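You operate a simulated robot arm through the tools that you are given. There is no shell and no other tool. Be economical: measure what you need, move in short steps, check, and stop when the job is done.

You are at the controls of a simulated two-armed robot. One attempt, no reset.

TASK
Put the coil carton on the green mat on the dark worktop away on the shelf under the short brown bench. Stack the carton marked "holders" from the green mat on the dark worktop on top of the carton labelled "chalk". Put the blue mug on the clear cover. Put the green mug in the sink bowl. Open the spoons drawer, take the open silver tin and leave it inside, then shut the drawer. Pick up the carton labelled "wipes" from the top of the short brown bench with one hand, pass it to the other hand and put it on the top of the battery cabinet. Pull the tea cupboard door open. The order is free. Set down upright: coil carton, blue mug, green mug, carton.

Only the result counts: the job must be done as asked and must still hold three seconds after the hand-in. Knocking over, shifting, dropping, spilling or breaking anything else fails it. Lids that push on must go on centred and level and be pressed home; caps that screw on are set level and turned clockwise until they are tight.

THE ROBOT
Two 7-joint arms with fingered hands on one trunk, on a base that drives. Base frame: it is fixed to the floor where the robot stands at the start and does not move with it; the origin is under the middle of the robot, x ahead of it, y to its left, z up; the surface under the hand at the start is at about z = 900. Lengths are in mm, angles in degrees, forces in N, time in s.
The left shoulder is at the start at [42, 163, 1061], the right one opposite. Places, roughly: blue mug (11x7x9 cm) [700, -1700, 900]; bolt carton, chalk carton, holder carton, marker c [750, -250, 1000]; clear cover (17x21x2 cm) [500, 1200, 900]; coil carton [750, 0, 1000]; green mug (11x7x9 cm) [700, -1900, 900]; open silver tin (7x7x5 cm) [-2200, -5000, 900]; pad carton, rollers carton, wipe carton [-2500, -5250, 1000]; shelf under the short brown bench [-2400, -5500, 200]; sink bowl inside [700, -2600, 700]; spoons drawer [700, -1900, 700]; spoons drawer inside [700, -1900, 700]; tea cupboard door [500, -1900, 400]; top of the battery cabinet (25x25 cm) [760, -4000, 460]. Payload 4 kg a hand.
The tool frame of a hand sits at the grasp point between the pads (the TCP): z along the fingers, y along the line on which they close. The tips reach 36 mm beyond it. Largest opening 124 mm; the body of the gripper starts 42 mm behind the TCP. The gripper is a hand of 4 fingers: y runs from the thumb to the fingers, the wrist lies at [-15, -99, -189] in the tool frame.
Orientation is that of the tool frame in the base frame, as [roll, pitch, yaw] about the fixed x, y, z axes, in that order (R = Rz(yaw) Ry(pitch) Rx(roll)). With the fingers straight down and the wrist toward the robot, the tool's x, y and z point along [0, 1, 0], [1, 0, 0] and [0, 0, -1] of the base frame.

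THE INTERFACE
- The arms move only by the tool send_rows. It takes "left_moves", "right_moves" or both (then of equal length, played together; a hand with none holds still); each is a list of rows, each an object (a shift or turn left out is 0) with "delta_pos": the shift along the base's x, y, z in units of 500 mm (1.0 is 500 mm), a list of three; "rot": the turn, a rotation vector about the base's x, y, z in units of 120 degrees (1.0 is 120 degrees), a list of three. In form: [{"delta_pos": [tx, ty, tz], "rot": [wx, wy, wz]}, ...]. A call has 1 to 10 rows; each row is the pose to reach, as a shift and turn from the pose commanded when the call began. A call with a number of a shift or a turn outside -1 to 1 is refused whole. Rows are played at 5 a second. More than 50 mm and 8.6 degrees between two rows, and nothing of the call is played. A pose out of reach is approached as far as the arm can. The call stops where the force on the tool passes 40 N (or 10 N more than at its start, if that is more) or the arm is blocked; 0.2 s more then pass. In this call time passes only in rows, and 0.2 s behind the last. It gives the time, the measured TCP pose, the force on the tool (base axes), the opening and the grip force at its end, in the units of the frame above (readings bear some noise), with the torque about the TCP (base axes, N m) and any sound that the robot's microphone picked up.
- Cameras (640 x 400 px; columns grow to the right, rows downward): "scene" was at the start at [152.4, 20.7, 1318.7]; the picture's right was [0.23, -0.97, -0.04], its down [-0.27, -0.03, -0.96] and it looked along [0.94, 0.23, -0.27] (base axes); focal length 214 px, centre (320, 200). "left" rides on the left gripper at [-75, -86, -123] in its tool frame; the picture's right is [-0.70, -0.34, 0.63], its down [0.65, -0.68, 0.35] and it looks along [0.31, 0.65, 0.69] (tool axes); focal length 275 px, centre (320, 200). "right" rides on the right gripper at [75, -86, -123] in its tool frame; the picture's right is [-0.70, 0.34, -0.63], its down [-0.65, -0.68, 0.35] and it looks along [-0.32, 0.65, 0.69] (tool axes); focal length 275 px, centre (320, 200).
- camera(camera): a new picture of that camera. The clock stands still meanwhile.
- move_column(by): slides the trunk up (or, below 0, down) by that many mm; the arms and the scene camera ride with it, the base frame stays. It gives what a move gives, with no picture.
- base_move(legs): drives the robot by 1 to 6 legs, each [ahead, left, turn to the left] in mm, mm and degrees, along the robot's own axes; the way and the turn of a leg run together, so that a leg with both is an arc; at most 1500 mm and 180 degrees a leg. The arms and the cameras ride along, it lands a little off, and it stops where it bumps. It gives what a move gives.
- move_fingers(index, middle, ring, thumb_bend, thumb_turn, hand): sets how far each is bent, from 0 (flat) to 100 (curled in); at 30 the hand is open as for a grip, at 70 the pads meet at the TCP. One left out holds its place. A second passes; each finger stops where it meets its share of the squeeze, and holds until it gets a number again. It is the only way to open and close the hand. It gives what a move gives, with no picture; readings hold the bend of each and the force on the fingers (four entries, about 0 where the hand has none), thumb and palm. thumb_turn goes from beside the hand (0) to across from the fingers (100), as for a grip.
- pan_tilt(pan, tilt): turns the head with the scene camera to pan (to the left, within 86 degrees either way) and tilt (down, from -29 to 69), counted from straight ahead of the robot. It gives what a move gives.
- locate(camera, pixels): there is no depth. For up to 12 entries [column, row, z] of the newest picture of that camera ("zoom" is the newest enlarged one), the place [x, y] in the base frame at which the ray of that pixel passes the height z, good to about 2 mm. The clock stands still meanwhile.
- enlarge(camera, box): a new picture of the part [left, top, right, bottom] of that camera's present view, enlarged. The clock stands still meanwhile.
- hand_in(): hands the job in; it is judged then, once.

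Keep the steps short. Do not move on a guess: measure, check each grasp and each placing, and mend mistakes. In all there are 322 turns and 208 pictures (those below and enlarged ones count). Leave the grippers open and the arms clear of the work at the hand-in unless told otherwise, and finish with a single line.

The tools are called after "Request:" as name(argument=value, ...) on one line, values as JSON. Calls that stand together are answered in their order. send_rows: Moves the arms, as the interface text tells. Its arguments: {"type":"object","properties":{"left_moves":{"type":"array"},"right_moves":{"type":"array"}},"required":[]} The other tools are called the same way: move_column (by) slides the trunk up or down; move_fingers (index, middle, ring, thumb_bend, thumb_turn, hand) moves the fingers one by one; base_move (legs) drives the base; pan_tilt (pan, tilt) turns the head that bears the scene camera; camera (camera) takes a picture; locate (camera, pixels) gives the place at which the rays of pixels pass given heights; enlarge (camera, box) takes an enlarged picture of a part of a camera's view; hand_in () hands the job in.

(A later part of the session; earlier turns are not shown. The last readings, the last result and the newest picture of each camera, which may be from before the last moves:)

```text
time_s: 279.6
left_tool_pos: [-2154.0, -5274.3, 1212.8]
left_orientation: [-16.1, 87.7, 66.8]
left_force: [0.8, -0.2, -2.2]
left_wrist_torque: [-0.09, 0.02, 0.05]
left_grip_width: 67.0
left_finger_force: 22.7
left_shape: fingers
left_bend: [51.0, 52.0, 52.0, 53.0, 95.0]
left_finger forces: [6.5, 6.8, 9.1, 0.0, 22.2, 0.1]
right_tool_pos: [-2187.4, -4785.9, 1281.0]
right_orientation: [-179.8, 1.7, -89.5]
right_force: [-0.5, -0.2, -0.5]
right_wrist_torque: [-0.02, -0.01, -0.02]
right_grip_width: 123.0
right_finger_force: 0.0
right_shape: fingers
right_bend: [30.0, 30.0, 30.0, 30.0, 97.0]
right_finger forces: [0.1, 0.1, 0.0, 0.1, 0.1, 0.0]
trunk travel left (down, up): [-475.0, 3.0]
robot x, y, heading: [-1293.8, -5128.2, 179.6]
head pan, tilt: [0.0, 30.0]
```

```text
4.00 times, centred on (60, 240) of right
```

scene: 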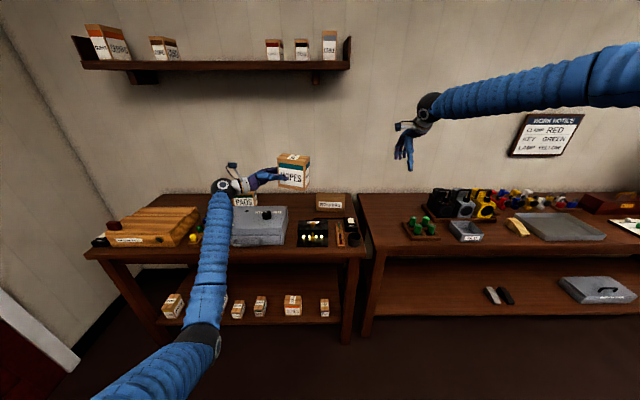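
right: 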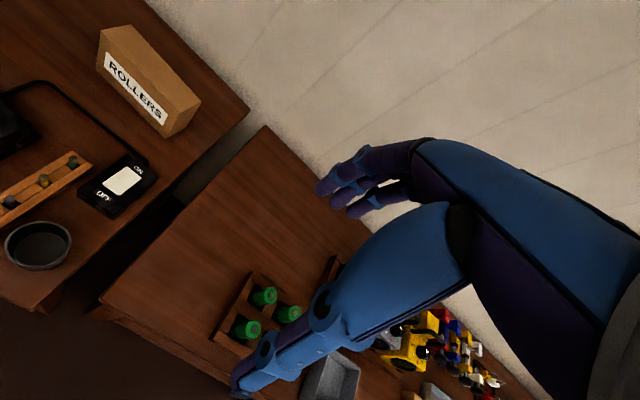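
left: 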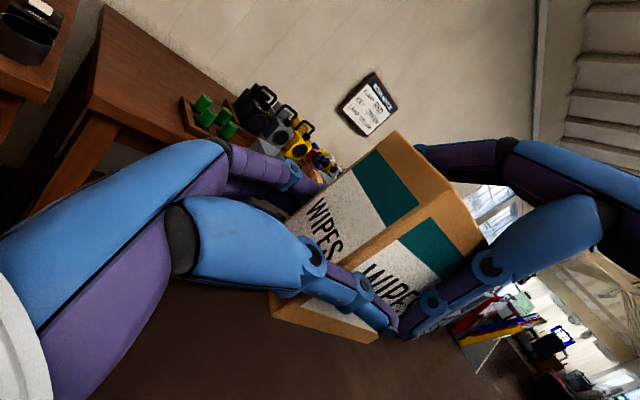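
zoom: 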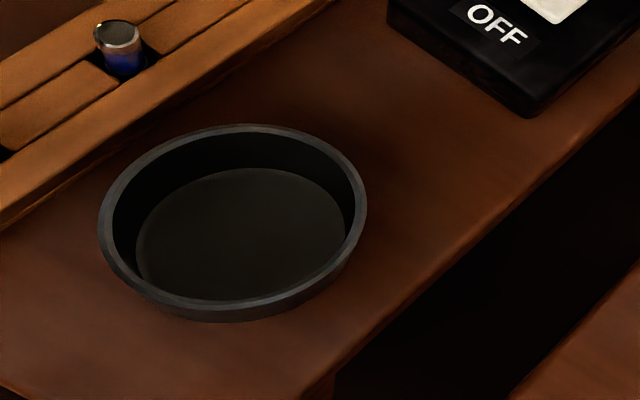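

The tin's centre ≈(−2172,−4955), rim ≈910; the "OFF" box is close behind, so I pre-close the hand to ~92 mm and come above.

Request:
move_fingers(hand="right", index=39, middle=40, ring=40, thumb_bend=40)

Request:
send_rows(right_moves=[{"delta_pos": [0.01, -0.08, -0.03], "rot": [0, 0, -0.005]}, {"delta_pos": [0.02, -0.16, -0.06]}, {"delta_pos": [0.03, -0.24, -0.09]}, {"delta_pos": [0.03, -0.32, -0.14]}, {"delta_pos": [0.03, -0.338, -0.22]}, {"delta_pos": [0.03, -0.338, -0.31]}, {"delta_pos": [0.03, -0.338, -0.4]}, {"delta_pos": [0.03, -0.338, -0.48]}, {"delta_pos": [0.03, -0.338, -0.56]}])

Request:
camera(camera="right")

```text
time_s: 280.6
left_tool_pos: [-2153.9, -5273.5, 1213.5]
left_orientation: [-13.9, 87.8, 69.1]
left_force: [0.9, 0.8, -1.2]
left_wrist_torque: [-0.11, 0.02, 0.01]
left_grip_width: 66.9
left_finger_force: 22.6
left_shape: fingers
left_bend: [51.0, 52.0, 52.0, 53.0, 95.0]
left_finger forces: [6.4, 6.8, 9.0, 0.0, 22.3, 0.0]
right_tool_pos: [-2187.3, -4784.8, 1280.4]
right_orientation: [-179.9, 1.6, -89.5]
right_force: [0.5, -0.2, -0.4]
right_wrist_torque: [0.0, 0.02, 0.04]
right_grip_width: 94.9
right_finger_force: 0.0
right_shape: fingers
right_bend: [39.0, 40.0, 40.0, 40.0, 97.0]
right_finger forces: [0.0, 0.1, 0.1, 0.0, 0.0, 0.0]
trunk travel left (down, up): [-475.0, 3.0]
robot x, y, heading: [-1293.7, -5129.8, 179.3]
head pan, tilt: [0.0, 30.0]
```

```text
time_s: 282.6
left_tool_pos: [-2154.0, -5274.2, 1213.9]
left_orientation: [-15.8, 87.8, 67.1]
left_force: [-1.0, 0.3, -2.5]
left_wrist_torque: [-0.06, 0.03, 0.04]
left_grip_width: 67.1
left_finger_force: 22.0
left_shape: fingers
left_bend: [51.0, 52.0, 52.0, 53.0, 95.0]
left_finger forces: [6.4, 6.8, 9.0, 0.0, 22.1, 0.0]
right_tool_pos: [-2124.7, -4906.9, 1040.7]
right_orientation: [-179.9, 1.6, -89.5]
right_force: [-0.3, -0.1, 0.4]
right_wrist_torque: [0.01, -0.01, 0.01]
right_grip_width: 94.5
right_finger_force: 0.0
right_shape: fingers
right_bend: [39.0, 40.0, 40.0, 40.0, 97.0]
right_finger forces: [0.0, 0.0, 0.0, 0.0, 0.1, 0.0]
right hand out of reach, approached as far as the arm can: row 5, 6, 7, 8, 9
trunk travel left (down, up): [-475.0, 3.0]
robot x, y, heading: [-1296.4, -5130.5, 179.6]
head pan, tilt: [0.0, 30.0]
```

```text
45 pictures are left
```

right: 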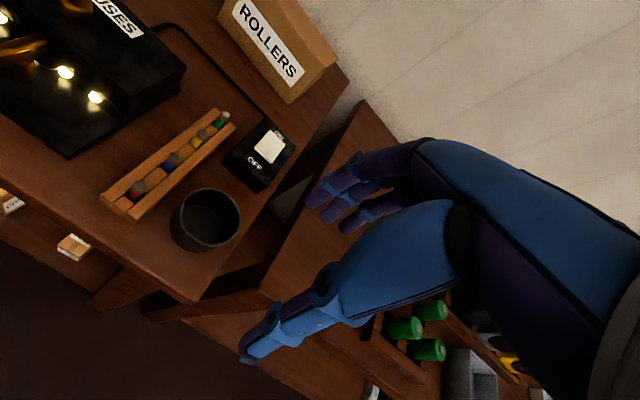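

The right arm is limited with the trunk this high. I raise the hand, lower the trunk 160, and come over the tin again.

Request:
send_rows(right_moves=[{"delta_pos": [0, 0, 0.09]}, {"delta_pos": [0, 0, 0.18]}, {"delta_pos": [0, 0, 0.27]}, {"delta_pos": [0, 0, 0.36]}])

Request:
move_column(by=-160)

Request:
send_rows(right_moves=[{"delta_pos": [-0.06, -0.04, 0]}, {"delta_pos": [-0.1, -0.08, 0]}, {"delta_pos": [-0.1, -0.1, -0.06]}, {"delta_pos": [-0.1, -0.1, -0.09]}])

Request:
camera(camera="right")

```text
time_s: 283.6
left_tool_pos: [-2152.8, -5274.9, 1214.2]
left_orientation: [-12.8, 87.8, 70.0]
left_force: [-0.4, 0.3, -2.6]
left_wrist_torque: [-0.1, 0.03, 0.03]
left_grip_width: 67.4
left_finger_force: 22.0
left_shape: fingers
left_bend: [51.0, 52.0, 52.0, 53.0, 95.0]
left_finger forces: [6.4, 6.6, 8.9, 0.0, 22.1, 0.0]
right_tool_pos: [-2119.5, -4908.4, 1223.5]
right_orientation: [-180.0, 1.6, -89.5]
right_force: [0.2, -1.1, -0.6]
right_wrist_torque: [0.0, -0.02, 0.01]
right_grip_width: 94.9
right_finger_force: 0.0
right_shape: fingers
right_bend: [39.0, 40.0, 40.0, 40.0, 97.0]
right_finger forces: [0.0, 0.0, 0.0, 0.0, 0.0, 0.1]
trunk travel left (down, up): [-475.0, 3.0]
robot x, y, heading: [-1296.1, -5131.2, 179.4]
head pan, tilt: [0.0, 30.0]
```

```text
time_s: 285.5
left_tool_pos: [-2154.0, -5274.4, 1054.1]
left_orientation: [-12.9, 87.7, 70.1]
left_force: [0.5, 0.4, -2.0]
left_wrist_torque: [-0.1, -0.01, -0.05]
left_grip_width: 67.0
left_finger_force: 21.7
left_shape: fingers
left_bend: [51.0, 52.0, 52.0, 53.0, 95.0]
left_finger forces: [6.5, 6.8, 8.8, 0.0, 22.2, 0.0]
right_tool_pos: [-2120.5, -4908.4, 1064.7]
right_orientation: [-179.9, 1.6, -89.5]
right_force: [0.6, -0.5, 0.6]
right_wrist_torque: [0.02, 0.02, -0.01]
right_grip_width: 94.5
right_finger_force: 0.1
right_shape: fingers
right_bend: [39.0, 40.0, 40.0, 40.0, 97.0]
right_finger forces: [0.0, 0.0, 0.0, 0.0, 0.1, 0.0]
trunk travel left (down, up): [-315.0, 163.0]
robot x, y, heading: [-1293.1, -5123.0, 179.6]
head pan, tilt: [0.0, 30.0]
```

```text
time_s: 286.5
left_tool_pos: [-2152.9, -5274.5, 1052.9]
left_orientation: [-13.5, 87.7, 69.4]
left_force: [-0.2, -0.7, -2.0]
left_wrist_torque: [-0.11, 0.02, -0.01]
left_grip_width: 67.1
left_finger_force: 22.1
left_shape: fingers
left_bend: [51.0, 52.0, 52.0, 53.0, 95.0]
left_finger forces: [6.4, 6.7, 9.0, 0.0, 22.1, 0.0]
right_tool_pos: [-2170.7, -4958.4, 1017.1]
right_orientation: [-179.9, 1.5, -89.5]
right_force: [0.5, -0.6, 0.0]
right_wrist_torque: [0.02, 0.0, 0.01]
right_grip_width: 94.6
right_finger_force: 0.1
right_shape: fingers
right_bend: [39.0, 40.0, 40.0, 40.0, 97.0]
right_finger forces: [0.0, 0.0, 0.0, 0.1, 0.0, 0.1]
trunk travel left (down, up): [-315.0, 163.0]
robot x, y, heading: [-1296.4, -5127.1, 179.4]
head pan, tilt: [0.0, 30.0]
```

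```text
44 pictures are left
```

right: 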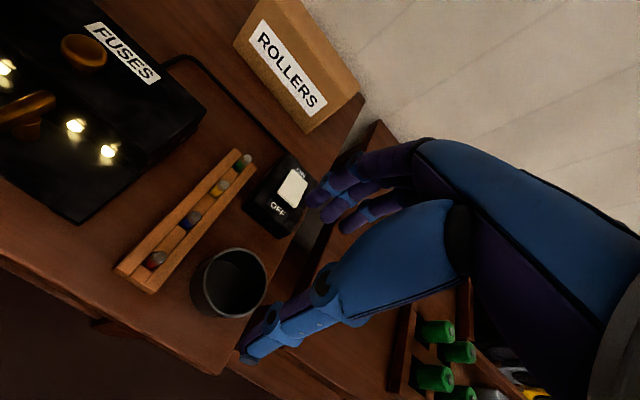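

Request:
locate(camera="right", pixels=[[203, 284, 910], [266, 274, 910], [239, 248, 910], [228, 310, 910], [244, 208, 885], [283, 235, 885], [240, 318, 860]])

```text
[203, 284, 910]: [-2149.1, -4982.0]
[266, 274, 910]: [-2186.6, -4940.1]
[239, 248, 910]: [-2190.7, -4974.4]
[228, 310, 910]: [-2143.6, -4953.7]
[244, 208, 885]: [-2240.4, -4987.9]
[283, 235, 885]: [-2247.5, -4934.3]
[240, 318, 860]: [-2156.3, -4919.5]
```

Tin centre (−2168,−4962). I descend to z≈913.

Request:
send_rows(right_moves=[{"delta_pos": [0.006, -0.006, -0.08]}, {"delta_pos": [0.006, -0.006, -0.15]}, {"delta_pos": [0.006, -0.006, -0.21]}])

Request:
camera(camera="right")

```text
time_s: 287.3
left_tool_pos: [-2153.6, -5274.5, 1052.5]
left_orientation: [-16.4, 87.7, 66.6]
left_force: [-0.7, -0.7, -1.6]
left_wrist_torque: [-0.12, 0.0, -0.01]
left_grip_width: 66.9
left_finger_force: 22.9
left_shape: fingers
left_bend: [51.0, 52.0, 52.0, 53.0, 95.0]
left_finger forces: [6.4, 6.8, 8.8, 0.0, 22.0, 0.0]
right_tool_pos: [-2156.7, -4946.7, 920.5]
right_orientation: [-179.9, 1.5, -89.5]
right_force: [0.2, -0.5, 0.3]
right_wrist_torque: [-0.01, 0.01, 0.0]
right_grip_width: 95.0
right_finger_force: 0.0
right_shape: fingers
right_bend: [39.0, 40.0, 40.0, 40.0, 97.0]
right_finger forces: [0.1, 0.1, 0.1, 0.0, 0.0, 0.0]
right hand out of reach, approached as far as the arm can: row 2, 3
trunk travel left (down, up): [-315.0, 163.0]
robot x, y, heading: [-1293.1, -5128.8, 179.6]
head pan, tilt: [0.0, 30.0]
```

```text
43 pictures are left
```

right: 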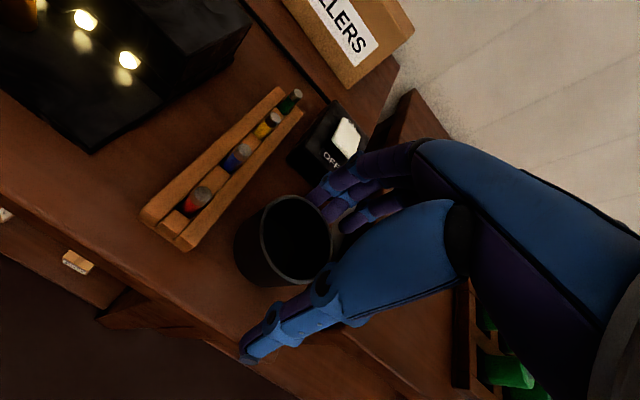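

Slightly short again (inner limit). I raise 80 mm, drive back 70 mm, and reach farther.

Request:
send_rows(right_moves=[{"delta_pos": [0, 0, 0.08]}, {"delta_pos": [0, 0, 0.18]}])

Request:
base_move(legs=[[-80, 40, 0]])

Request:
send_rows(right_moves=[{"delta_pos": [-0.07, 0.02, 0]}, {"delta_pos": [-0.14, 0.04, 0]}, {"delta_pos": [-0.18, 0.05, 0]}])

```text
time_s: 287.9
left_tool_pos: [-2153.9, -5273.5, 1054.6]
left_orientation: [-13.1, 87.8, 69.8]
left_force: [-0.9, -0.4, -2.3]
left_wrist_torque: [-0.13, -0.01, -0.02]
left_grip_width: 67.1
left_finger_force: 22.2
left_shape: fingers
left_bend: [51.0, 52.0, 52.0, 53.0, 95.0]
left_finger forces: [6.4, 6.7, 8.9, 0.1, 22.0, 0.0]
right_tool_pos: [-2153.7, -4947.1, 1010.9]
right_orientation: [-179.9, 1.7, -89.6]
right_force: [0.1, 0.1, -0.1]
right_wrist_torque: [0.01, -0.01, -0.02]
right_grip_width: 94.9
right_finger_force: 0.0
right_shape: fingers
right_bend: [39.0, 40.0, 40.0, 40.0, 97.0]
right_finger forces: [0.0, 0.0, 0.0, 0.0, 0.0, 0.0]
trunk travel left (down, up): [-315.0, 163.0]
robot x, y, heading: [-1294.6, -5125.6, 179.6]
head pan, tilt: [0.0, 30.0]
```

```text
time_s: 289.0
left_tool_pos: [-2072.1, -5317.0, 1054.7]
left_orientation: [-12.9, 87.6, 70.1]
left_force: [0.5, -1.5, -2.0]
left_wrist_torque: [-0.16, 0.01, 0.0]
left_grip_width: 66.7
left_finger_force: 22.0
left_shape: fingers
left_bend: [51.0, 52.0, 52.0, 53.0, 95.0]
left_finger forces: [6.3, 6.8, 8.9, 0.0, 22.2, 0.0]
right_tool_pos: [-2073.5, -4987.8, 1012.0]
right_orientation: [180.0, 1.7, -89.4]
right_force: [-0.2, -0.4, 0.0]
right_wrist_torque: [0.03, 0.03, -0.01]
right_grip_width: 95.0
right_finger_force: 0.1
right_shape: fingers
right_bend: [39.0, 40.0, 40.0, 40.0, 97.0]
right_finger forces: [0.0, 0.0, 0.0, 0.1, 0.0, 0.0]
trunk travel left (down, up): [-315.0, 163.0]
robot x, y, heading: [-1214.7, -5169.4, 179.4]
head pan, tilt: [0.0, 30.0]
```

```text
time_s: 289.8
left_tool_pos: [-2072.9, -5316.0, 1053.0]
left_orientation: [-16.6, 87.7, 66.4]
left_force: [-0.2, -0.2, -2.4]
left_wrist_torque: [-0.1, 0.06, 0.01]
left_grip_width: 67.1
left_finger_force: 21.9
left_shape: fingers
left_bend: [51.0, 52.0, 52.0, 53.0, 95.0]
left_finger forces: [6.4, 6.8, 8.9, 0.0, 22.0, 0.1]
right_tool_pos: [-2146.8, -4950.5, 1014.2]
right_orientation: [180.0, 1.5, -89.4]
right_force: [-0.2, 0.5, -1.0]
right_wrist_torque: [0.04, -0.02, 0.02]
right_grip_width: 94.6
right_finger_force: 0.0
right_shape: fingers
right_bend: [39.0, 40.0, 40.0, 40.0, 97.0]
right_finger forces: [0.0, 0.0, 0.0, 0.0, 0.0, 0.1]
right hand out of reach, approached as far as the arm can: row 2, 3
trunk travel left (down, up): [-315.0, 163.0]
robot x, y, heading: [-1213.7, -5169.4, 179.5]
head pan, tilt: [0.0, 30.0]
```

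It is the outer limit instead. I pull the hand back and drive closer (ahead 170 mm).

Request:
send_rows(right_moves=[{"delta_pos": [0.09, 0, 0.03]}, {"delta_pos": [0.18, 0, 0.06]}, {"delta_pos": [0.27, 0.0, 0.06]}, {"delta_pos": [0.34, 0.0, 0.06]}])

Request:
base_move(legs=[[170, 0, 0]])

Request:
camera(camera="right")

```text
time_s: 290.8
left_tool_pos: [-2072.0, -5315.9, 1054.0]
left_orientation: [-12.7, 87.8, 70.3]
left_force: [0.2, -0.2, -2.1]
left_wrist_torque: [-0.09, 0.01, 0.04]
left_grip_width: 67.0
left_finger_force: 21.5
left_shape: fingers
left_bend: [51.0, 52.0, 52.0, 53.0, 95.0]
left_finger forces: [6.5, 6.7, 8.9, 0.1, 21.9, 0.0]
right_tool_pos: [-1971.7, -4949.9, 1045.3]
right_orientation: [-179.9, 1.6, -89.5]
right_force: [-0.3, -1.0, 0.4]
right_wrist_torque: [0.04, 0.01, 0.0]
right_grip_width: 94.7
right_finger_force: 0.0
right_shape: fingers
right_bend: [39.0, 40.0, 40.0, 40.0, 97.0]
right_finger forces: [0.0, 0.1, 0.0, 0.1, 0.1, 0.0]
trunk travel left (down, up): [-315.0, 163.0]
robot x, y, heading: [-1215.3, -5168.8, 179.5]
head pan, tilt: [0.0, 30.0]
```

```text
time_s: 292.2
left_tool_pos: [-2245.1, -5313.8, 1052.2]
left_orientation: [-17.1, 87.8, 65.9]
left_force: [-0.8, 1.2, -2.3]
left_wrist_torque: [-0.06, 0.0, -0.03]
left_grip_width: 67.0
left_finger_force: 22.1
left_shape: fingers
left_bend: [51.0, 52.0, 52.0, 53.0, 95.0]
left_finger forces: [6.4, 6.8, 8.9, 0.1, 22.0, 0.1]
right_tool_pos: [-2144.3, -4948.0, 1045.1]
right_orientation: [-179.8, 1.7, -89.5]
right_force: [0.0, 0.5, -0.6]
right_wrist_torque: [-0.01, -0.01, 0.0]
right_grip_width: 94.8
right_finger_force: 0.1
right_shape: fingers
right_bend: [39.0, 40.0, 40.0, 40.0, 97.0]
right_finger forces: [0.0, 0.1, 0.0, 0.1, 0.0, 0.1]
trunk travel left (down, up): [-315.0, 163.0]
robot x, y, heading: [-1382.5, -5168.9, 179.5]
head pan, tilt: [0.0, 30.0]
```

```text
42 pictures are left
```

right: 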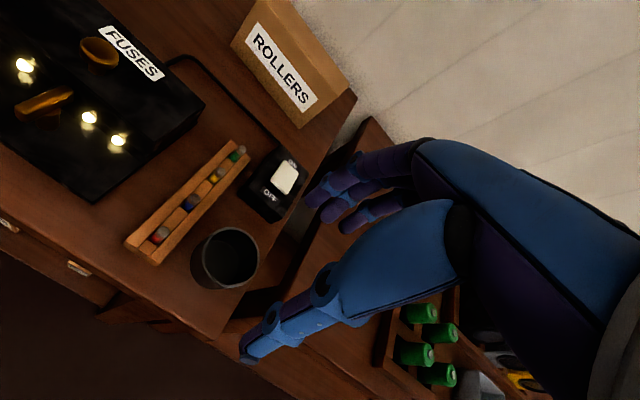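

Request:
send_rows(right_moves=[{"delta_pos": [-0.046, -0.028, -0.03]}, {"delta_pos": [-0.046, -0.028, -0.11]}, {"delta_pos": [-0.046, -0.028, -0.18]}, {"delta_pos": [-0.046, -0.028, -0.22]}])

Request:
camera(camera="right")

```text
time_s: 293.2
left_tool_pos: [-2243.4, -5314.9, 1051.3]
left_orientation: [-14.5, 87.8, 68.5]
left_force: [-0.6, -0.8, -2.1]
left_wrist_torque: [-0.13, 0.0, -0.01]
left_grip_width: 67.0
left_finger_force: 22.5
left_shape: fingers
left_bend: [51.0, 52.0, 52.0, 53.0, 95.0]
left_finger forces: [6.4, 6.7, 8.9, 0.0, 21.9, 0.1]
right_tool_pos: [-2166.2, -4962.5, 933.5]
right_orientation: [-179.9, 1.5, -89.4]
right_force: [0.5, -0.5, -0.1]
right_wrist_torque: [-0.03, 0.0, -0.02]
right_grip_width: 95.0
right_finger_force: 0.1
right_shape: fingers
right_bend: [39.0, 40.0, 40.0, 40.0, 97.0]
right_finger forces: [0.0, 0.0, 0.1, 0.1, 0.0, 0.1]
trunk travel left (down, up): [-315.0, 163.0]
robot x, y, heading: [-1385.8, -5167.0, 179.2]
head pan, tilt: [0.0, 30.0]
```

```text
41 pictures are left
```

right: 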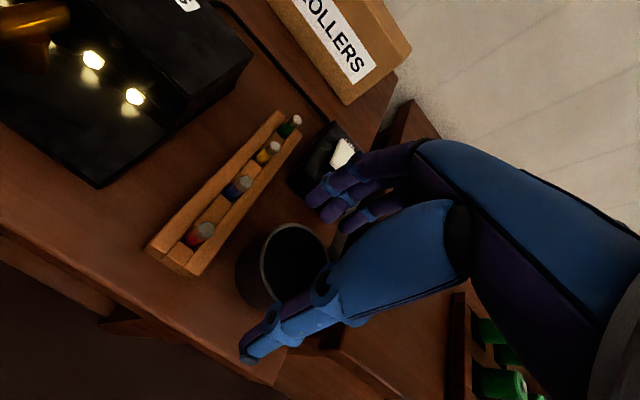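

On position. I descend 20 mm more and close.

Request:
send_rows(right_moves=[{"delta_pos": [0, 0, -0.02]}, {"delta_pos": [0, 0, -0.04]}])

Request:
move_fingers(hand="right", index=54, middle=56, ring=56, thumb_bend=55)

Request:
send_rows(right_moves=[{"delta_pos": [0, 0, 0.02]}, {"delta_pos": [0, 0, 0.06]}, {"delta_pos": [0, 0, 0.12]}])

Request:
camera(camera="right")

```text
time_s: 293.8
left_tool_pos: [-2242.4, -5314.9, 1053.2]
left_orientation: [-14.0, 87.8, 69.1]
left_force: [-0.2, -0.3, -2.0]
left_wrist_torque: [-0.11, 0.02, -0.02]
left_grip_width: 67.0
left_finger_force: 21.7
left_shape: fingers
left_bend: [51.0, 52.0, 52.0, 53.0, 95.0]
left_finger forces: [6.4, 6.7, 8.9, 0.0, 22.0, 0.1]
right_tool_pos: [-2166.2, -4963.1, 914.7]
right_orientation: [-179.9, 1.6, -89.5]
right_force: [0.4, 0.0, 0.4]
right_wrist_torque: [-0.03, 0.01, -0.02]
right_grip_width: 94.7
right_finger_force: 0.1
right_shape: fingers
right_bend: [39.0, 40.0, 40.0, 40.0, 97.0]
right_finger forces: [0.1, 0.0, 0.0, 0.0, 0.1, 0.0]
trunk travel left (down, up): [-315.0, 163.0]
robot x, y, heading: [-1382.6, -5167.2, 179.6]
head pan, tilt: [0.0, 30.0]
```

```text
time_s: 294.8
left_tool_pos: [-2242.2, -5313.5, 1053.2]
left_orientation: [-15.5, 87.7, 67.4]
left_force: [-0.5, -0.5, -2.3]
left_wrist_torque: [-0.1, 0.04, 0.02]
left_grip_width: 66.9
left_finger_force: 21.6
left_shape: fingers
left_bend: [51.0, 52.0, 52.0, 53.0, 95.0]
left_finger forces: [6.4, 6.7, 8.9, 0.1, 22.1, 0.1]
right_tool_pos: [-2166.8, -4963.3, 914.9]
right_orientation: [-179.9, 1.6, -89.5]
right_force: [-0.5, -0.2, 2.3]
right_wrist_torque: [0.0, 0.04, 0.04]
right_grip_width: 54.7
right_finger_force: 5.1
right_shape: fingers
right_bend: [54.0, 52.0, 55.0, 53.0, 97.0]
right_finger forces: [0.1, 4.6, 0.3, 0.0, 4.7, 0.1]
trunk travel left (down, up): [-315.0, 163.0]
robot x, y, heading: [-1384.8, -5169.9, 179.6]
head pan, tilt: [0.0, 30.0]
```

```text
time_s: 295.6
left_tool_pos: [-2241.9, -5314.6, 1052.6]
left_orientation: [-11.8, 87.7, 71.3]
left_force: [1.3, -0.3, -2.0]
left_wrist_torque: [-0.12, 0.0, -0.01]
left_grip_width: 67.1
left_finger_force: 22.3
left_shape: fingers
left_bend: [51.0, 52.0, 52.0, 53.0, 95.0]
left_finger forces: [6.4, 6.8, 8.7, 0.0, 22.0, 0.0]
right_tool_pos: [-2166.1, -4963.3, 974.4]
right_orientation: [-180.0, 1.7, -89.5]
right_force: [-0.1, 0.0, -1.2]
right_wrist_torque: [-0.01, 0.02, -0.01]
right_grip_width: 54.4
right_finger_force: 4.4
right_shape: fingers
right_bend: [54.0, 52.0, 56.0, 54.0, 97.0]
right_finger forces: [0.1, 4.3, 0.4, 0.1, 4.5, 0.0]
trunk travel left (down, up): [-315.0, 163.0]
robot x, y, heading: [-1383.3, -5169.0, 179.6]
head pan, tilt: [0.0, 30.0]
```

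```text
40 pictures are left
```

right: 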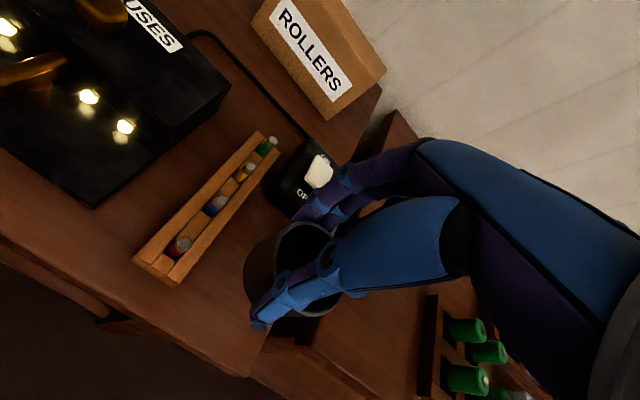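

Tin lifted with a light grip; I tighten it, lift on, and drive back from the bench.

Request:
move_fingers(hand="right", index=62, middle=60, ring=64, thumb_bend=63)

Request:
send_rows(right_moves=[{"delta_pos": [0, 0, 0.08]}, {"delta_pos": [0, 0, 0.16]}, {"delta_pos": [0, 0, 0.25]}, {"delta_pos": [0, 0, 0.34]}, {"delta_pos": [0, 0, 0.42]}], left_moves=[{"delta_pos": [0, 0, 0.05]}, {"delta_pos": [0, 0, 0.1]}, {"delta_pos": [0, 0, 0.15]}, {"delta_pos": [0, 0, 0.2]}, {"delta_pos": [0, 0, 0.24]}])

Request:
base_move(legs=[[-500, 0, 0], [0, 0, 90], [0, 0, 90]])

Request:
pan_tilt(pan=15, tilt=20)

Request:
camera(camera="scene")

```text
time_s: 296.6
left_tool_pos: [-2243.3, -5314.8, 1053.9]
left_orientation: [-15.0, 87.8, 68.0]
left_force: [-0.5, -0.7, -1.9]
left_wrist_torque: [-0.1, 0.05, 0.02]
left_grip_width: 66.9
left_finger_force: 21.8
left_shape: fingers
left_bend: [51.0, 52.0, 52.0, 53.0, 95.0]
left_finger forces: [6.3, 6.7, 8.9, 0.0, 22.0, 0.0]
right_tool_pos: [-2166.4, -4961.6, 974.6]
right_orientation: [-179.9, 1.5, -89.5]
right_force: [-0.1, 0.3, -1.2]
right_wrist_torque: [0.01, -0.03, 0.04]
right_grip_width: 51.6
right_finger_force: 17.1
right_shape: fingers
right_bend: [57.0, 54.0, 59.0, 56.0, 95.0]
right_finger forces: [5.3, 6.9, 5.4, 0.1, 17.3, 0.0]
trunk travel left (down, up): [-315.0, 163.0]
robot x, y, heading: [-1383.5, -5166.9, 179.6]
head pan, tilt: [0.0, 30.0]
```

```text
time_s: 297.8
left_tool_pos: [-2241.0, -5315.7, 1175.1]
left_orientation: [-12.5, 87.7, 70.5]
left_force: [0.3, 0.0, -2.3]
left_wrist_torque: [-0.08, -0.03, -0.02]
left_grip_width: 66.5
left_finger_force: 21.9
left_shape: fingers
left_bend: [51.0, 52.0, 52.0, 53.0, 95.0]
left_finger forces: [6.4, 6.7, 8.9, 0.0, 22.0, 0.0]
right_tool_pos: [-2163.6, -4962.0, 1184.2]
right_orientation: [-179.9, 1.6, -89.5]
right_force: [0.3, 0.3, -0.4]
right_wrist_torque: [0.0, 0.02, 0.0]
right_grip_width: 51.8
right_finger_force: 17.7
right_shape: fingers
right_bend: [57.0, 54.0, 59.0, 56.0, 95.0]
right_finger forces: [5.3, 6.8, 5.3, 0.1, 17.2, 0.1]
trunk travel left (down, up): [-315.0, 163.0]
robot x, y, heading: [-1386.5, -5167.1, 179.4]
head pan, tilt: [0.0, 30.0]
```

```text
time_s: 308.4
left_tool_pos: [-14.4, -5044.9, 1175.0]
left_orientation: [-15.3, 87.7, -113.4]
left_force: [0.6, 0.5, -1.8]
left_wrist_torque: [0.09, 0.01, 0.0]
left_grip_width: 64.8
left_finger_force: 19.7
left_shape: fingers
left_bend: [51.0, 52.0, 52.0, 54.0, 95.0]
left_finger forces: [6.0, 6.0, 8.1, 0.0, 20.0, 0.0]
right_tool_pos: [-98.4, -5395.2, 1184.2]
right_orientation: [-180.0, 1.6, 89.3]
right_force: [0.2, 0.4, -0.1]
right_wrist_torque: [0.02, -0.01, -0.01]
right_grip_width: 50.2
right_finger_force: 16.3
right_shape: fingers
right_bend: [57.0, 55.0, 60.0, 57.0, 95.0]
right_finger forces: [5.0, 6.1, 5.3, 0.0, 16.2, 0.0]
trunk travel left (down, up): [-315.0, 163.0]
robot x, y, heading: [-876.3, -5174.7, -1.4]
head pan, tilt: [0.0, 30.0]
```

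```text
time_s: 309.2
left_tool_pos: [-14.8, -5044.7, 1174.0]
left_orientation: [-15.0, 87.7, -113.1]
left_force: [-0.1, 1.0, -2.2]
left_wrist_torque: [0.08, 0.0, 0.0]
left_grip_width: 64.8
left_finger_force: 20.1
left_shape: fingers
left_bend: [51.0, 52.0, 52.0, 54.0, 95.0]
left_finger forces: [5.9, 6.1, 8.1, 0.0, 20.1, 0.1]
right_tool_pos: [-99.9, -5395.0, 1184.0]
right_orientation: [-179.9, 1.6, 89.3]
right_force: [0.1, 0.3, -1.1]
right_wrist_torque: [0.04, 0.0, 0.01]
right_grip_width: 50.6
right_finger_force: 15.7
right_shape: fingers
right_bend: [57.0, 55.0, 60.0, 57.0, 95.0]
right_finger forces: [5.0, 6.3, 5.4, 0.0, 16.2, 0.0]
trunk travel left (down, up): [-315.0, 163.0]
robot x, y, heading: [-873.1, -5175.8, -1.7]
head pan, tilt: [15.0, 20.0]
```

```text
39 pictures are left
```

scene: 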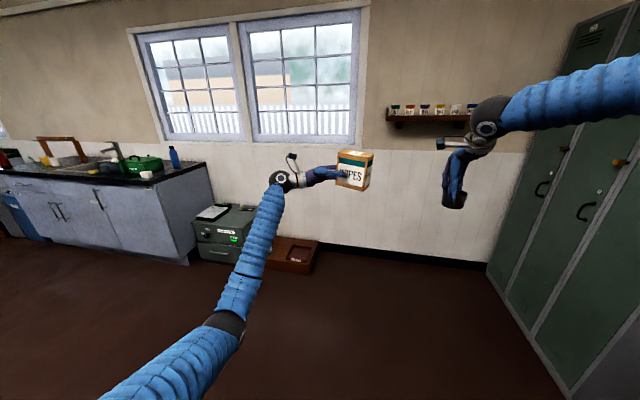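

I see the battery cabinet (green lamp, px (225,230)) by the counter's end. I drive to in front of it, at a distance, and look.

Request:
base_move(legs=[[0, 0, 1.5], [0, 1120, 0], [550, 0, 0]])

Request:
pan_tilt(pan=2, tilt=36)

Request:
enlarge(camera="scene", box=[180, 80, 460, 320])

```text
time_s: 318.0
left_tool_pos: [541.8, -3919.0, 1174.4]
left_orientation: [-13.7, 87.7, -110.8]
left_force: [-0.2, -0.2, -2.3]
left_wrist_torque: [0.1, -0.03, 0.01]
left_grip_width: 64.8
left_finger_force: 19.6
left_shape: fingers
left_bend: [51.0, 52.0, 52.0, 54.0, 95.0]
left_finger forces: [6.0, 6.2, 8.2, 0.1, 20.1, 0.0]
right_tool_pos: [464.5, -4271.0, 1183.5]
right_orientation: [-179.8, 1.6, 90.5]
right_force: [0.8, 0.5, -1.1]
right_wrist_torque: [0.04, 0.01, 0.01]
right_grip_width: 50.7
right_finger_force: 16.4
right_shape: fingers
right_bend: [57.0, 55.0, 60.0, 57.0, 95.0]
right_finger forces: [5.0, 6.2, 5.2, 0.0, 16.3, 0.0]
trunk travel left (down, up): [-315.0, 163.0]
robot x, y, heading: [-316.3, -4062.8, -0.6]
head pan, tilt: [15.0, 20.0]
```

```text
time_s: 318.8
left_tool_pos: [541.2, -3918.5, 1174.6]
left_orientation: [-12.4, 87.8, -109.4]
left_force: [0.3, 0.0, -1.8]
left_wrist_torque: [0.12, 0.0, -0.02]
left_grip_width: 64.7
left_finger_force: 20.1
left_shape: fingers
left_bend: [51.0, 52.0, 52.0, 54.0, 95.0]
left_finger forces: [6.0, 6.1, 8.0, 0.0, 20.2, 0.0]
right_tool_pos: [462.7, -4271.2, 1183.3]
right_orientation: [-179.8, 1.5, 90.5]
right_force: [0.3, -0.3, -0.7]
right_wrist_torque: [-0.01, -0.01, 0.01]
right_grip_width: 50.4
right_finger_force: 16.2
right_shape: fingers
right_bend: [57.0, 55.0, 60.0, 57.0, 95.0]
right_finger forces: [5.1, 6.2, 5.4, 0.0, 16.2, 0.1]
trunk travel left (down, up): [-315.0, 163.0]
robot x, y, heading: [-312.1, -4065.1, -0.6]
head pan, tilt: [2.0, 36.0]
```

```text
1.67 times, centred on (320, 200) of scene
```

zoom: 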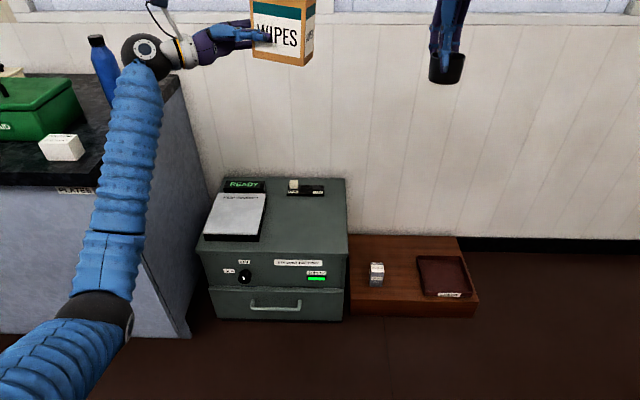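

Request:
locate(camera="zoom", pixels=[[197, 252, 460], [348, 252, 460], [345, 178, 460], [218, 178, 460], [267, 193, 460], [260, 240, 460], [203, 240, 460], [286, 196, 460], [325, 196, 460], [345, 320, 0], [212, 318, 0], [190, 330, 0]])

```text
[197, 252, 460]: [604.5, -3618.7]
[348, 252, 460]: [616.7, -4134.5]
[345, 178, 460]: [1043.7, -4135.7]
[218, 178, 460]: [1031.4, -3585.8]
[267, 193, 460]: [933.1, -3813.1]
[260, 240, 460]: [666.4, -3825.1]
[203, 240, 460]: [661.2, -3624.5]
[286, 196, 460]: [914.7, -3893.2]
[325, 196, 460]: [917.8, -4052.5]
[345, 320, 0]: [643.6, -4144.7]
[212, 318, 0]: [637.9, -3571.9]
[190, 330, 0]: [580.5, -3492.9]
```

Free area of the top is right-front, target (760,−4000), top z≈450. I turn the left hand by +60° about z (so it comes from the front, not over the tablet), then lower the trunk.

Request:
send_rows(left_moves=[{"delta_pos": [0.01, 0, 0], "rot": [0, 0, 0.07]}, {"delta_pos": [0.02, 0, 0], "rot": [0, 0, 0.14]}, {"delta_pos": [0.03, -0.01, 0], "rot": [0, 0, 0.21]}, {"delta_pos": [0.04, -0.02, 0], "rot": [0, 0, 0.28]}, {"delta_pos": [0.05, -0.03, 0], "rot": [0, 0, 0.35]}, {"delta_pos": [0.06, -0.04, 0], "rot": [0, 0, 0.42]}, {"delta_pos": [0.07, -0.05, 0], "rot": [0, 0, 0.5]}])

Request:
move_column(by=-260)

Request:
camera(camera="scene")

```text
refused: row 7 steps farther than a row can; nothing moved
```

```text
time_s: 321.5
left_tool_pos: [540.7, -3919.6, 917.5]
left_orientation: [-9.4, 87.7, -106.4]
left_force: [0.2, 0.0, -1.9]
left_wrist_torque: [0.11, -0.03, 0.01]
left_grip_width: 64.5
left_finger_force: 19.9
left_shape: fingers
left_bend: [51.0, 52.0, 52.0, 54.0, 95.0]
left_finger forces: [5.9, 6.0, 8.0, 0.0, 20.1, 0.0]
right_tool_pos: [462.8, -4270.4, 925.2]
right_orientation: [179.9, 1.6, 90.5]
right_force: [0.4, 0.7, -1.7]
right_wrist_torque: [-0.01, 0.01, 0.0]
right_grip_width: 50.2
right_finger_force: 16.4
right_shape: fingers
right_bend: [57.0, 55.0, 60.0, 57.0, 95.0]
right_finger forces: [5.0, 6.1, 5.3, 0.0, 16.2, 0.1]
trunk travel left (down, up): [-55.0, 423.0]
robot x, y, heading: [-312.7, -4064.6, -0.5]
head pan, tilt: [2.0, 36.0]
```

```text
37 pictures are left
```

scene: 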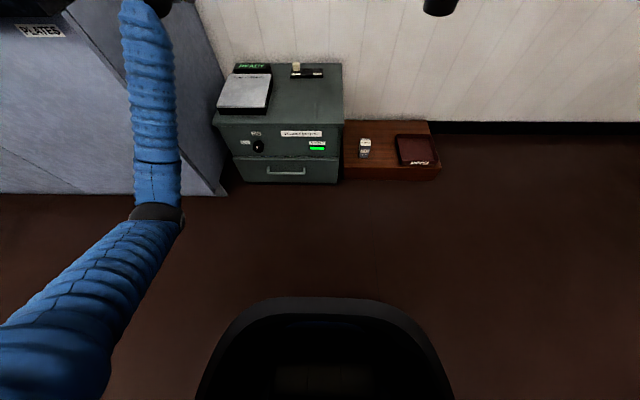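

Refused for one too large step; I repeat the turn with even steps.

Request:
send_rows(left_moves=[{"delta_pos": [0.01, 0, 0], "rot": [0, 0, 0.07]}, {"delta_pos": [0.02, 0, 0], "rot": [0, 0, 0.14]}, {"delta_pos": [0.03, -0.01, 0], "rot": [0, 0, 0.21]}, {"delta_pos": [0.04, -0.02, 0], "rot": [0, 0, 0.28]}, {"delta_pos": [0.05, -0.03, 0], "rot": [0, 0, 0.35]}, {"delta_pos": [0.06, -0.04, 0], "rot": [0, 0, 0.42]}, {"delta_pos": [0.07, -0.05, 0], "rot": [0, 0, 0.49]}])

Request:
send_rows(left_moves=[{"delta_pos": [0, 0, -0.09]}, {"delta_pos": [0, 0, -0.18]}, {"delta_pos": [0, 0, -0.27]}, {"delta_pos": [0, 0, -0.36]}, {"delta_pos": [0, 0, -0.45]}, {"delta_pos": [0, 0, -0.54]}, {"delta_pos": [0, 0, -0.58]}])

Request:
camera(camera="scene")

```text
time_s: 323.1
left_tool_pos: [576.0, -3943.0, 914.4]
left_orientation: [-15.9, 87.8, -54.0]
left_force: [0.9, -0.1, -2.4]
left_wrist_torque: [0.04, 0.06, -0.01]
left_grip_width: 64.0
left_finger_force: 19.9
left_shape: fingers
left_bend: [51.0, 52.0, 52.0, 54.0, 95.0]
left_finger forces: [6.0, 6.0, 7.9, 0.1, 20.0, 0.1]
right_tool_pos: [463.5, -4269.7, 922.5]
right_orientation: [-180.0, 1.7, 90.5]
right_force: [0.6, 0.0, -1.0]
right_wrist_torque: [0.03, 0.03, 0.01]
right_grip_width: 50.5
right_finger_force: 16.6
right_shape: fingers
right_bend: [57.0, 55.0, 60.0, 57.0, 95.0]
right_finger forces: [5.0, 6.1, 5.3, 0.1, 16.2, 0.0]
trunk travel left (down, up): [-55.0, 423.0]
robot x, y, heading: [-318.0, -4067.8, -0.4]
head pan, tilt: [2.0, 36.0]
```

```text
time_s: 324.5
left_tool_pos: [605.2, -3912.4, 780.8]
left_orientation: [48.4, 78.8, 11.6]
left_force: [0.6, 0.6, -2.7]
left_wrist_torque: [0.04, 0.04, -0.03]
left_grip_width: 64.0
left_finger_force: 19.8
left_shape: fingers
left_bend: [52.0, 53.0, 52.0, 54.0, 95.0]
left_finger forces: [5.9, 5.8, 8.1, 0.0, 20.1, 0.0]
right_tool_pos: [465.3, -4272.4, 919.6]
right_orientation: [-179.8, 1.6, 90.5]
right_force: [0.5, 0.6, -1.0]
right_wrist_torque: [0.04, 0.03, 0.0]
right_grip_width: 50.6
right_finger_force: 16.3
right_shape: fingers
right_bend: [57.0, 55.0, 60.0, 57.0, 95.0]
right_finger forces: [5.0, 6.0, 5.4, 0.0, 16.2, 0.0]
trunk travel left (down, up): [-55.0, 423.0]
robot x, y, heading: [-319.7, -4064.8, -0.6]
head pan, tilt: [2.0, 36.0]
stopped in row 7 (left hand): the arm was blocked; the commanded pose is now the measured one
```

```text
36 pictures are left
```

scene: 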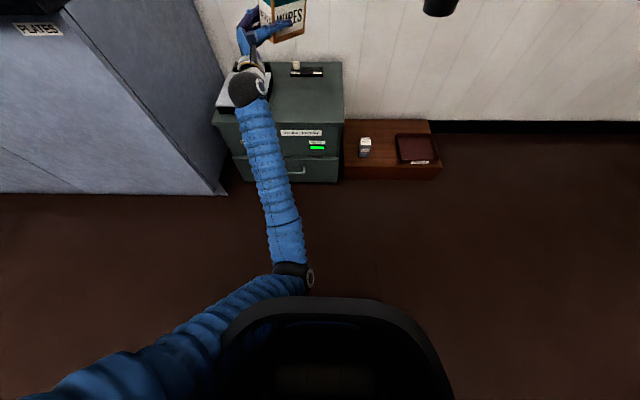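

The elbow met the robot's own base. I raise the hand, restore its attitude, and raise the trunk 220 so the arm can reach down more steeply.

Request:
send_rows(left_moves=[{"delta_pos": [-0.01, -0.01, 0.06]}, {"delta_pos": [-0.02, -0.02, 0.12], "rot": [-0.01, 0.027, -0.005]}, {"delta_pos": [-0.03, -0.04, 0.18], "rot": [-0.021, 0.054, -0.01]}, {"delta_pos": [-0.04, -0.06, 0.24], "rot": [-0.032, 0.08, -0.015]}])

Request:
move_column(by=230)

Request:
base_move(legs=[[160, 0, 0.5]])

Request:
send_rows(left_moves=[{"delta_pos": [0, -0.02, -0.09]}, {"delta_pos": [0, -0.04, -0.18]}, {"delta_pos": [0, -0.06, -0.27]}, {"delta_pos": [0, -0.06, -0.36]}, {"delta_pos": [0, -0.06, -0.45]}, {"delta_pos": [0, -0.06, -0.54]}, {"delta_pos": [0, -0.06, -0.63]}, {"delta_pos": [0, -0.06, -0.72]}, {"delta_pos": [0, -0.06, -0.81]}, {"delta_pos": [0, -0.06, -0.88]}])

Request:
camera(camera="scene")

```text
time_s: 325.5
left_tool_pos: [583.4, -3942.9, 893.4]
left_orientation: [-28.2, 87.9, -66.6]
left_force: [0.1, -0.3, -1.7]
left_wrist_torque: [0.08, 0.11, -0.03]
left_grip_width: 64.1
left_finger_force: 20.4
left_shape: fingers
left_bend: [52.0, 53.0, 52.0, 54.0, 95.0]
left_finger forces: [6.3, 5.9, 7.9, 0.1, 20.0, 0.1]
right_tool_pos: [463.6, -4270.5, 922.9]
right_orientation: [-180.0, 1.6, 90.5]
right_force: [-0.2, -0.3, -0.4]
right_wrist_torque: [0.02, -0.01, -0.03]
right_grip_width: 50.3
right_finger_force: 16.1
right_shape: fingers
right_bend: [57.0, 55.0, 60.0, 57.0, 95.0]
right_finger forces: [5.1, 6.2, 5.4, 0.0, 16.2, 0.1]
trunk travel left (down, up): [-55.0, 423.0]
robot x, y, heading: [-316.8, -4064.3, -0.3]
head pan, tilt: [2.0, 36.0]
```

```text
time_s: 327.9
left_tool_pos: [588.9, -3896.6, 1151.5]
left_orientation: [55.0, 86.8, 19.5]
left_force: [0.5, -0.8, -2.5]
left_wrist_torque: [0.06, 0.07, 0.06]
left_grip_width: 63.9
left_finger_force: 19.5
left_shape: fingers
left_bend: [52.0, 53.0, 52.0, 54.0, 95.0]
left_finger forces: [6.0, 5.8, 8.0, 0.1, 19.8, 0.0]
right_tool_pos: [462.9, -4271.8, 1151.7]
right_orientation: [-179.8, 1.7, 90.5]
right_force: [0.0, 0.6, -0.8]
right_wrist_torque: [-0.01, 0.0, 0.0]
right_grip_width: 50.3
right_finger_force: 15.8
right_shape: fingers
right_bend: [57.0, 55.0, 60.0, 57.0, 95.0]
right_finger forces: [5.0, 6.0, 5.4, 0.0, 16.2, 0.1]
trunk travel left (down, up): [-285.0, 193.0]
robot x, y, heading: [-314.6, -4068.2, -0.7]
head pan, tilt: [2.0, 36.0]
```

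```text
time_s: 329.4
left_tool_pos: [749.5, -3890.6, 1140.8]
left_orientation: [67.8, 87.2, 32.9]
left_force: [0.6, 0.9, -2.5]
left_wrist_torque: [0.03, 0.05, -0.01]
left_grip_width: 63.9
left_finger_force: 20.2
left_shape: fingers
left_bend: [52.0, 53.0, 52.0, 54.0, 95.0]
left_finger forces: [6.0, 5.9, 7.9, 0.1, 19.7, 0.1]
right_tool_pos: [628.1, -4264.8, 1151.5]
right_orientation: [-179.8, 1.6, 91.0]
right_force: [0.0, 0.2, -1.8]
right_wrist_torque: [0.03, 0.03, 0.02]
right_grip_width: 50.6
right_finger_force: 16.0
right_shape: fingers
right_bend: [57.0, 55.0, 60.0, 57.0, 95.0]
right_finger forces: [5.1, 5.9, 5.4, 0.0, 16.2, 0.0]
trunk travel left (down, up): [-285.0, 193.0]
robot x, y, heading: [-150.9, -4064.1, -0.4]
head pan, tilt: [2.0, 36.0]
```

```text
time_s: 330.5
left_tool_pos: [761.2, -3834.3, 963.6]
left_orientation: [94.6, 80.4, 63.7]
left_force: [-0.3, -0.1, -1.3]
left_wrist_torque: [0.06, 0.09, -0.01]
left_grip_width: 63.6
left_finger_force: 19.3
left_shape: fingers
left_bend: [52.0, 53.0, 52.0, 54.0, 96.0]
left_finger forces: [5.8, 5.7, 7.8, 0.1, 19.6, 0.1]
right_tool_pos: [626.1, -4264.8, 1151.9]
right_orientation: [-179.7, 1.5, 91.0]
right_force: [0.0, -0.3, -0.7]
right_wrist_torque: [-0.01, 0.0, -0.02]
right_grip_width: 50.4
right_finger_force: 16.3
right_shape: fingers
right_bend: [57.0, 55.0, 60.0, 57.0, 95.0]
right_finger forces: [5.0, 6.1, 5.5, 0.0, 16.3, 0.0]
trunk travel left (down, up): [-285.0, 193.0]
robot x, y, heading: [-153.8, -4065.9, -0.0]
head pan, tilt: [2.0, 36.0]
stopped in row 5 (left hand): the arm was blocked; the commanded pose is now the measured one
```

```text
35 pictures are left
```

scene: 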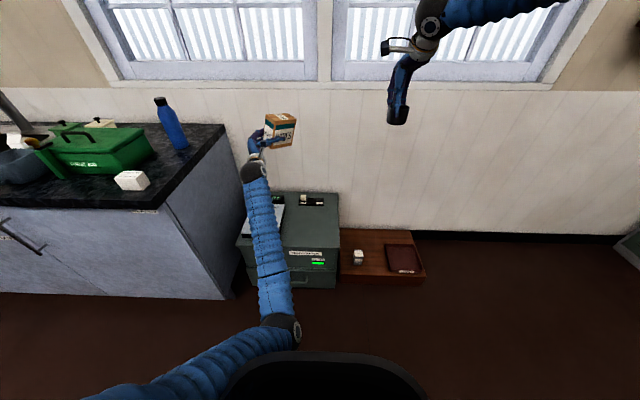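

The forward-pointing attitude is bad for this arm. I go back up and return the left hand to pointing right, as it was at the hand-over.

Request:
send_rows(left_moves=[{"delta_pos": [0, 0, 0.04]}, {"delta_pos": [0, 0, 0.08], "rot": [-0.006, 0.009, -0.062]}, {"delta_pos": [0, 0, 0.12], "rot": [-0.012, 0.017, -0.123]}, {"delta_pos": [0, 0, 0.16], "rot": [-0.018, 0.026, -0.185]}, {"delta_pos": [-0.02, 0, 0.2], "rot": [-0.024, 0.035, -0.246]}, {"delta_pos": [-0.04, 0, 0.24], "rot": [-0.03, 0.043, -0.308]}, {"delta_pos": [-0.06, 0, 0.28], "rot": [-0.036, 0.052, -0.369]}, {"delta_pos": [-0.08, 0, 0.3], "rot": [-0.042, 0.061, -0.431]}, {"delta_pos": [-0.08, 0, 0.3], "rot": [-0.047, 0.069, -0.492]}])

```text
time_s: 332.5
left_tool_pos: [721.1, -3835.0, 1112.8]
left_orientation: [-38.3, 89.7, -128.5]
left_force: [0.6, 0.1, -1.9]
left_wrist_torque: [0.13, -0.01, 0.01]
left_grip_width: 63.7
left_finger_force: 18.7
left_shape: fingers
left_bend: [52.0, 53.0, 53.0, 54.0, 96.0]
left_finger forces: [5.9, 5.6, 7.6, 0.0, 19.0, 0.1]
right_tool_pos: [627.6, -4264.6, 1152.0]
right_orientation: [-179.8, 1.6, 91.0]
right_force: [0.4, 0.4, -2.0]
right_wrist_torque: [-0.03, 0.03, -0.02]
right_grip_width: 50.4
right_finger_force: 16.5
right_shape: fingers
right_bend: [57.0, 55.0, 60.0, 57.0, 95.0]
right_finger forces: [5.0, 6.0, 5.4, 0.1, 16.2, 0.0]
trunk travel left (down, up): [-285.0, 193.0]
robot x, y, heading: [-154.5, -4068.0, 0.0]
head pan, tilt: [2.0, 36.0]
```

Good. I lower the trunk 120, drive ahead 60, move the hand right, and lower step by step.

Request:
move_column(by=-120)

Request:
base_move(legs=[[60, 0, 0]])

Request:
send_rows(left_moves=[{"delta_pos": [-0.02, -0.08, -0.03]}, {"delta_pos": [-0.04, -0.16, -0.06]}, {"delta_pos": [-0.06, -0.24, -0.1]}, {"delta_pos": [-0.06, -0.32, -0.14]}, {"delta_pos": [-0.06, -0.35, -0.22]}, {"delta_pos": [-0.06, -0.35, -0.31]}, {"delta_pos": [-0.06, -0.35, -0.4]}])

```text
time_s: 334.0
left_tool_pos: [719.5, -3836.8, 996.0]
left_orientation: [-26.2, 89.8, -116.4]
left_force: [0.3, 0.0, -1.3]
left_wrist_torque: [0.13, 0.0, 0.0]
left_grip_width: 63.7
left_finger_force: 18.7
left_shape: fingers
left_bend: [52.0, 53.0, 53.0, 54.0, 96.0]
left_finger forces: [5.6, 5.5, 7.6, 0.0, 18.9, 0.0]
right_tool_pos: [626.2, -4263.9, 1034.5]
right_orientation: [-179.9, 1.7, 91.0]
right_force: [-0.5, 0.1, -0.6]
right_wrist_torque: [0.0, -0.03, 0.02]
right_grip_width: 50.6
right_finger_force: 16.6
right_shape: fingers
right_bend: [57.0, 55.0, 60.0, 57.0, 95.0]
right_finger forces: [4.9, 6.0, 5.5, 0.0, 16.2, 0.1]
trunk travel left (down, up): [-165.0, 313.0]
robot x, y, heading: [-155.8, -4067.0, 0.1]
head pan, tilt: [2.0, 36.0]
```

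```text
time_s: 335.0
left_tool_pos: [781.5, -3835.4, 990.9]
left_orientation: [-44.4, 89.6, -134.5]
left_force: [0.0, -0.2, -2.5]
left_wrist_torque: [0.1, -0.01, -0.05]
left_grip_width: 63.5
left_finger_force: 19.1
left_shape: fingers
left_bend: [52.0, 53.0, 53.0, 54.0, 96.0]
left_finger forces: [5.9, 5.5, 7.6, 0.1, 18.9, 0.0]
right_tool_pos: [689.4, -4265.2, 1030.4]
right_orientation: [-179.7, 1.6, 91.0]
right_force: [0.6, -1.4, -1.1]
right_wrist_torque: [-0.01, 0.04, 0.0]
right_grip_width: 50.3
right_finger_force: 16.2
right_shape: fingers
right_bend: [57.0, 55.0, 60.0, 57.0, 95.0]
right_finger forces: [5.0, 6.1, 5.4, 0.1, 16.1, 0.0]
trunk travel left (down, up): [-165.0, 313.0]
robot x, y, heading: [-95.2, -4066.3, -0.0]
head pan, tilt: [2.0, 36.0]
```

```text
time_s: 336.6
left_tool_pos: [749.5, -4010.9, 790.9]
left_orientation: [-13.6, 89.8, -103.6]
left_force: [0.2, -0.1, -2.0]
left_wrist_torque: [0.07, 0.0, 0.02]
left_grip_width: 63.6
left_finger_force: 18.2
left_shape: fingers
left_bend: [52.0, 53.0, 53.0, 54.0, 96.0]
left_finger forces: [5.6, 5.4, 7.5, 0.1, 18.7, 0.0]
right_tool_pos: [686.4, -4265.1, 1032.3]
right_orientation: [-179.8, 1.6, 91.0]
right_force: [0.7, 0.3, -0.7]
right_wrist_torque: [0.02, -0.04, 0.01]
right_grip_width: 50.0
right_finger_force: 16.5
right_shape: fingers
right_bend: [57.0, 55.0, 60.0, 57.0, 95.0]
right_finger forces: [5.0, 6.0, 5.4, 0.0, 16.1, 0.1]
trunk travel left (down, up): [-165.0, 313.0]
robot x, y, heading: [-93.7, -4065.2, 0.0]
head pan, tilt: [2.0, 36.0]
```

Excellent, no limit met. I go on down to z≈580.

Request:
send_rows(left_moves=[{"delta_pos": [0, 0, -0.09]}, {"delta_pos": [0, 0, -0.18]}, {"delta_pos": [0, 0, -0.27]}, {"delta_pos": [0, 0, -0.36]}, {"delta_pos": [0, 0, -0.42]}])

Request:
camera(camera="scene")

```text
time_s: 337.8
left_tool_pos: [749.9, -4010.9, 583.1]
left_orientation: [-9.7, 89.8, -99.9]
left_force: [-0.8, 0.5, -2.5]
left_wrist_torque: [0.11, -0.02, 0.0]
left_grip_width: 63.6
left_finger_force: 18.8
left_shape: fingers
left_bend: [52.0, 53.0, 53.0, 54.0, 96.0]
left_finger forces: [5.7, 5.4, 7.5, 0.1, 18.5, 0.0]
right_tool_pos: [686.7, -4264.9, 1031.4]
right_orientation: [-179.9, 1.5, 91.0]
right_force: [-0.2, 0.5, -0.7]
right_wrist_torque: [0.01, -0.04, 0.0]
right_grip_width: 50.3
right_finger_force: 16.5
right_shape: fingers
right_bend: [57.0, 55.0, 60.0, 57.0, 95.0]
right_finger forces: [5.0, 6.0, 5.4, 0.0, 16.2, 0.0]
trunk travel left (down, up): [-165.0, 313.0]
robot x, y, heading: [-95.4, -4064.2, -0.0]
head pan, tilt: [2.0, 36.0]
```

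```text
34 pictures are left
```

scene: 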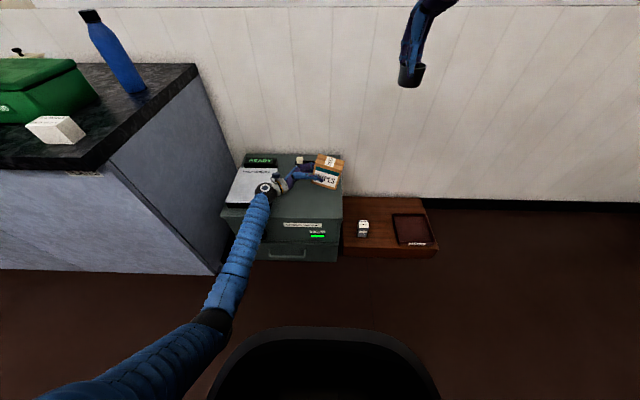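

It reaches. I enlarge to check carton attitude and the clearance to the tablet.

Request:
enlarge(camera="scene", box=[210, 130, 370, 270])

```text
2.86 times, centred on (290, 200) of scene
```

zoom: 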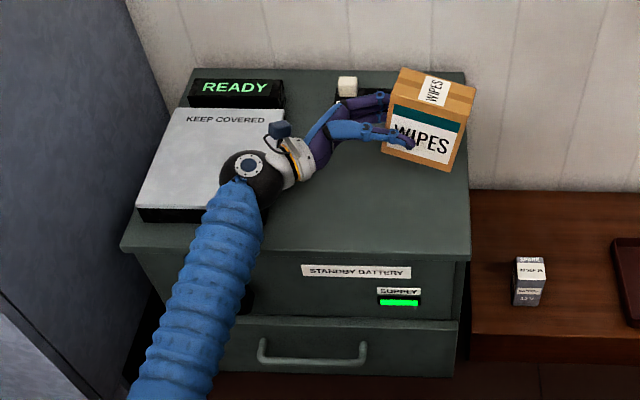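

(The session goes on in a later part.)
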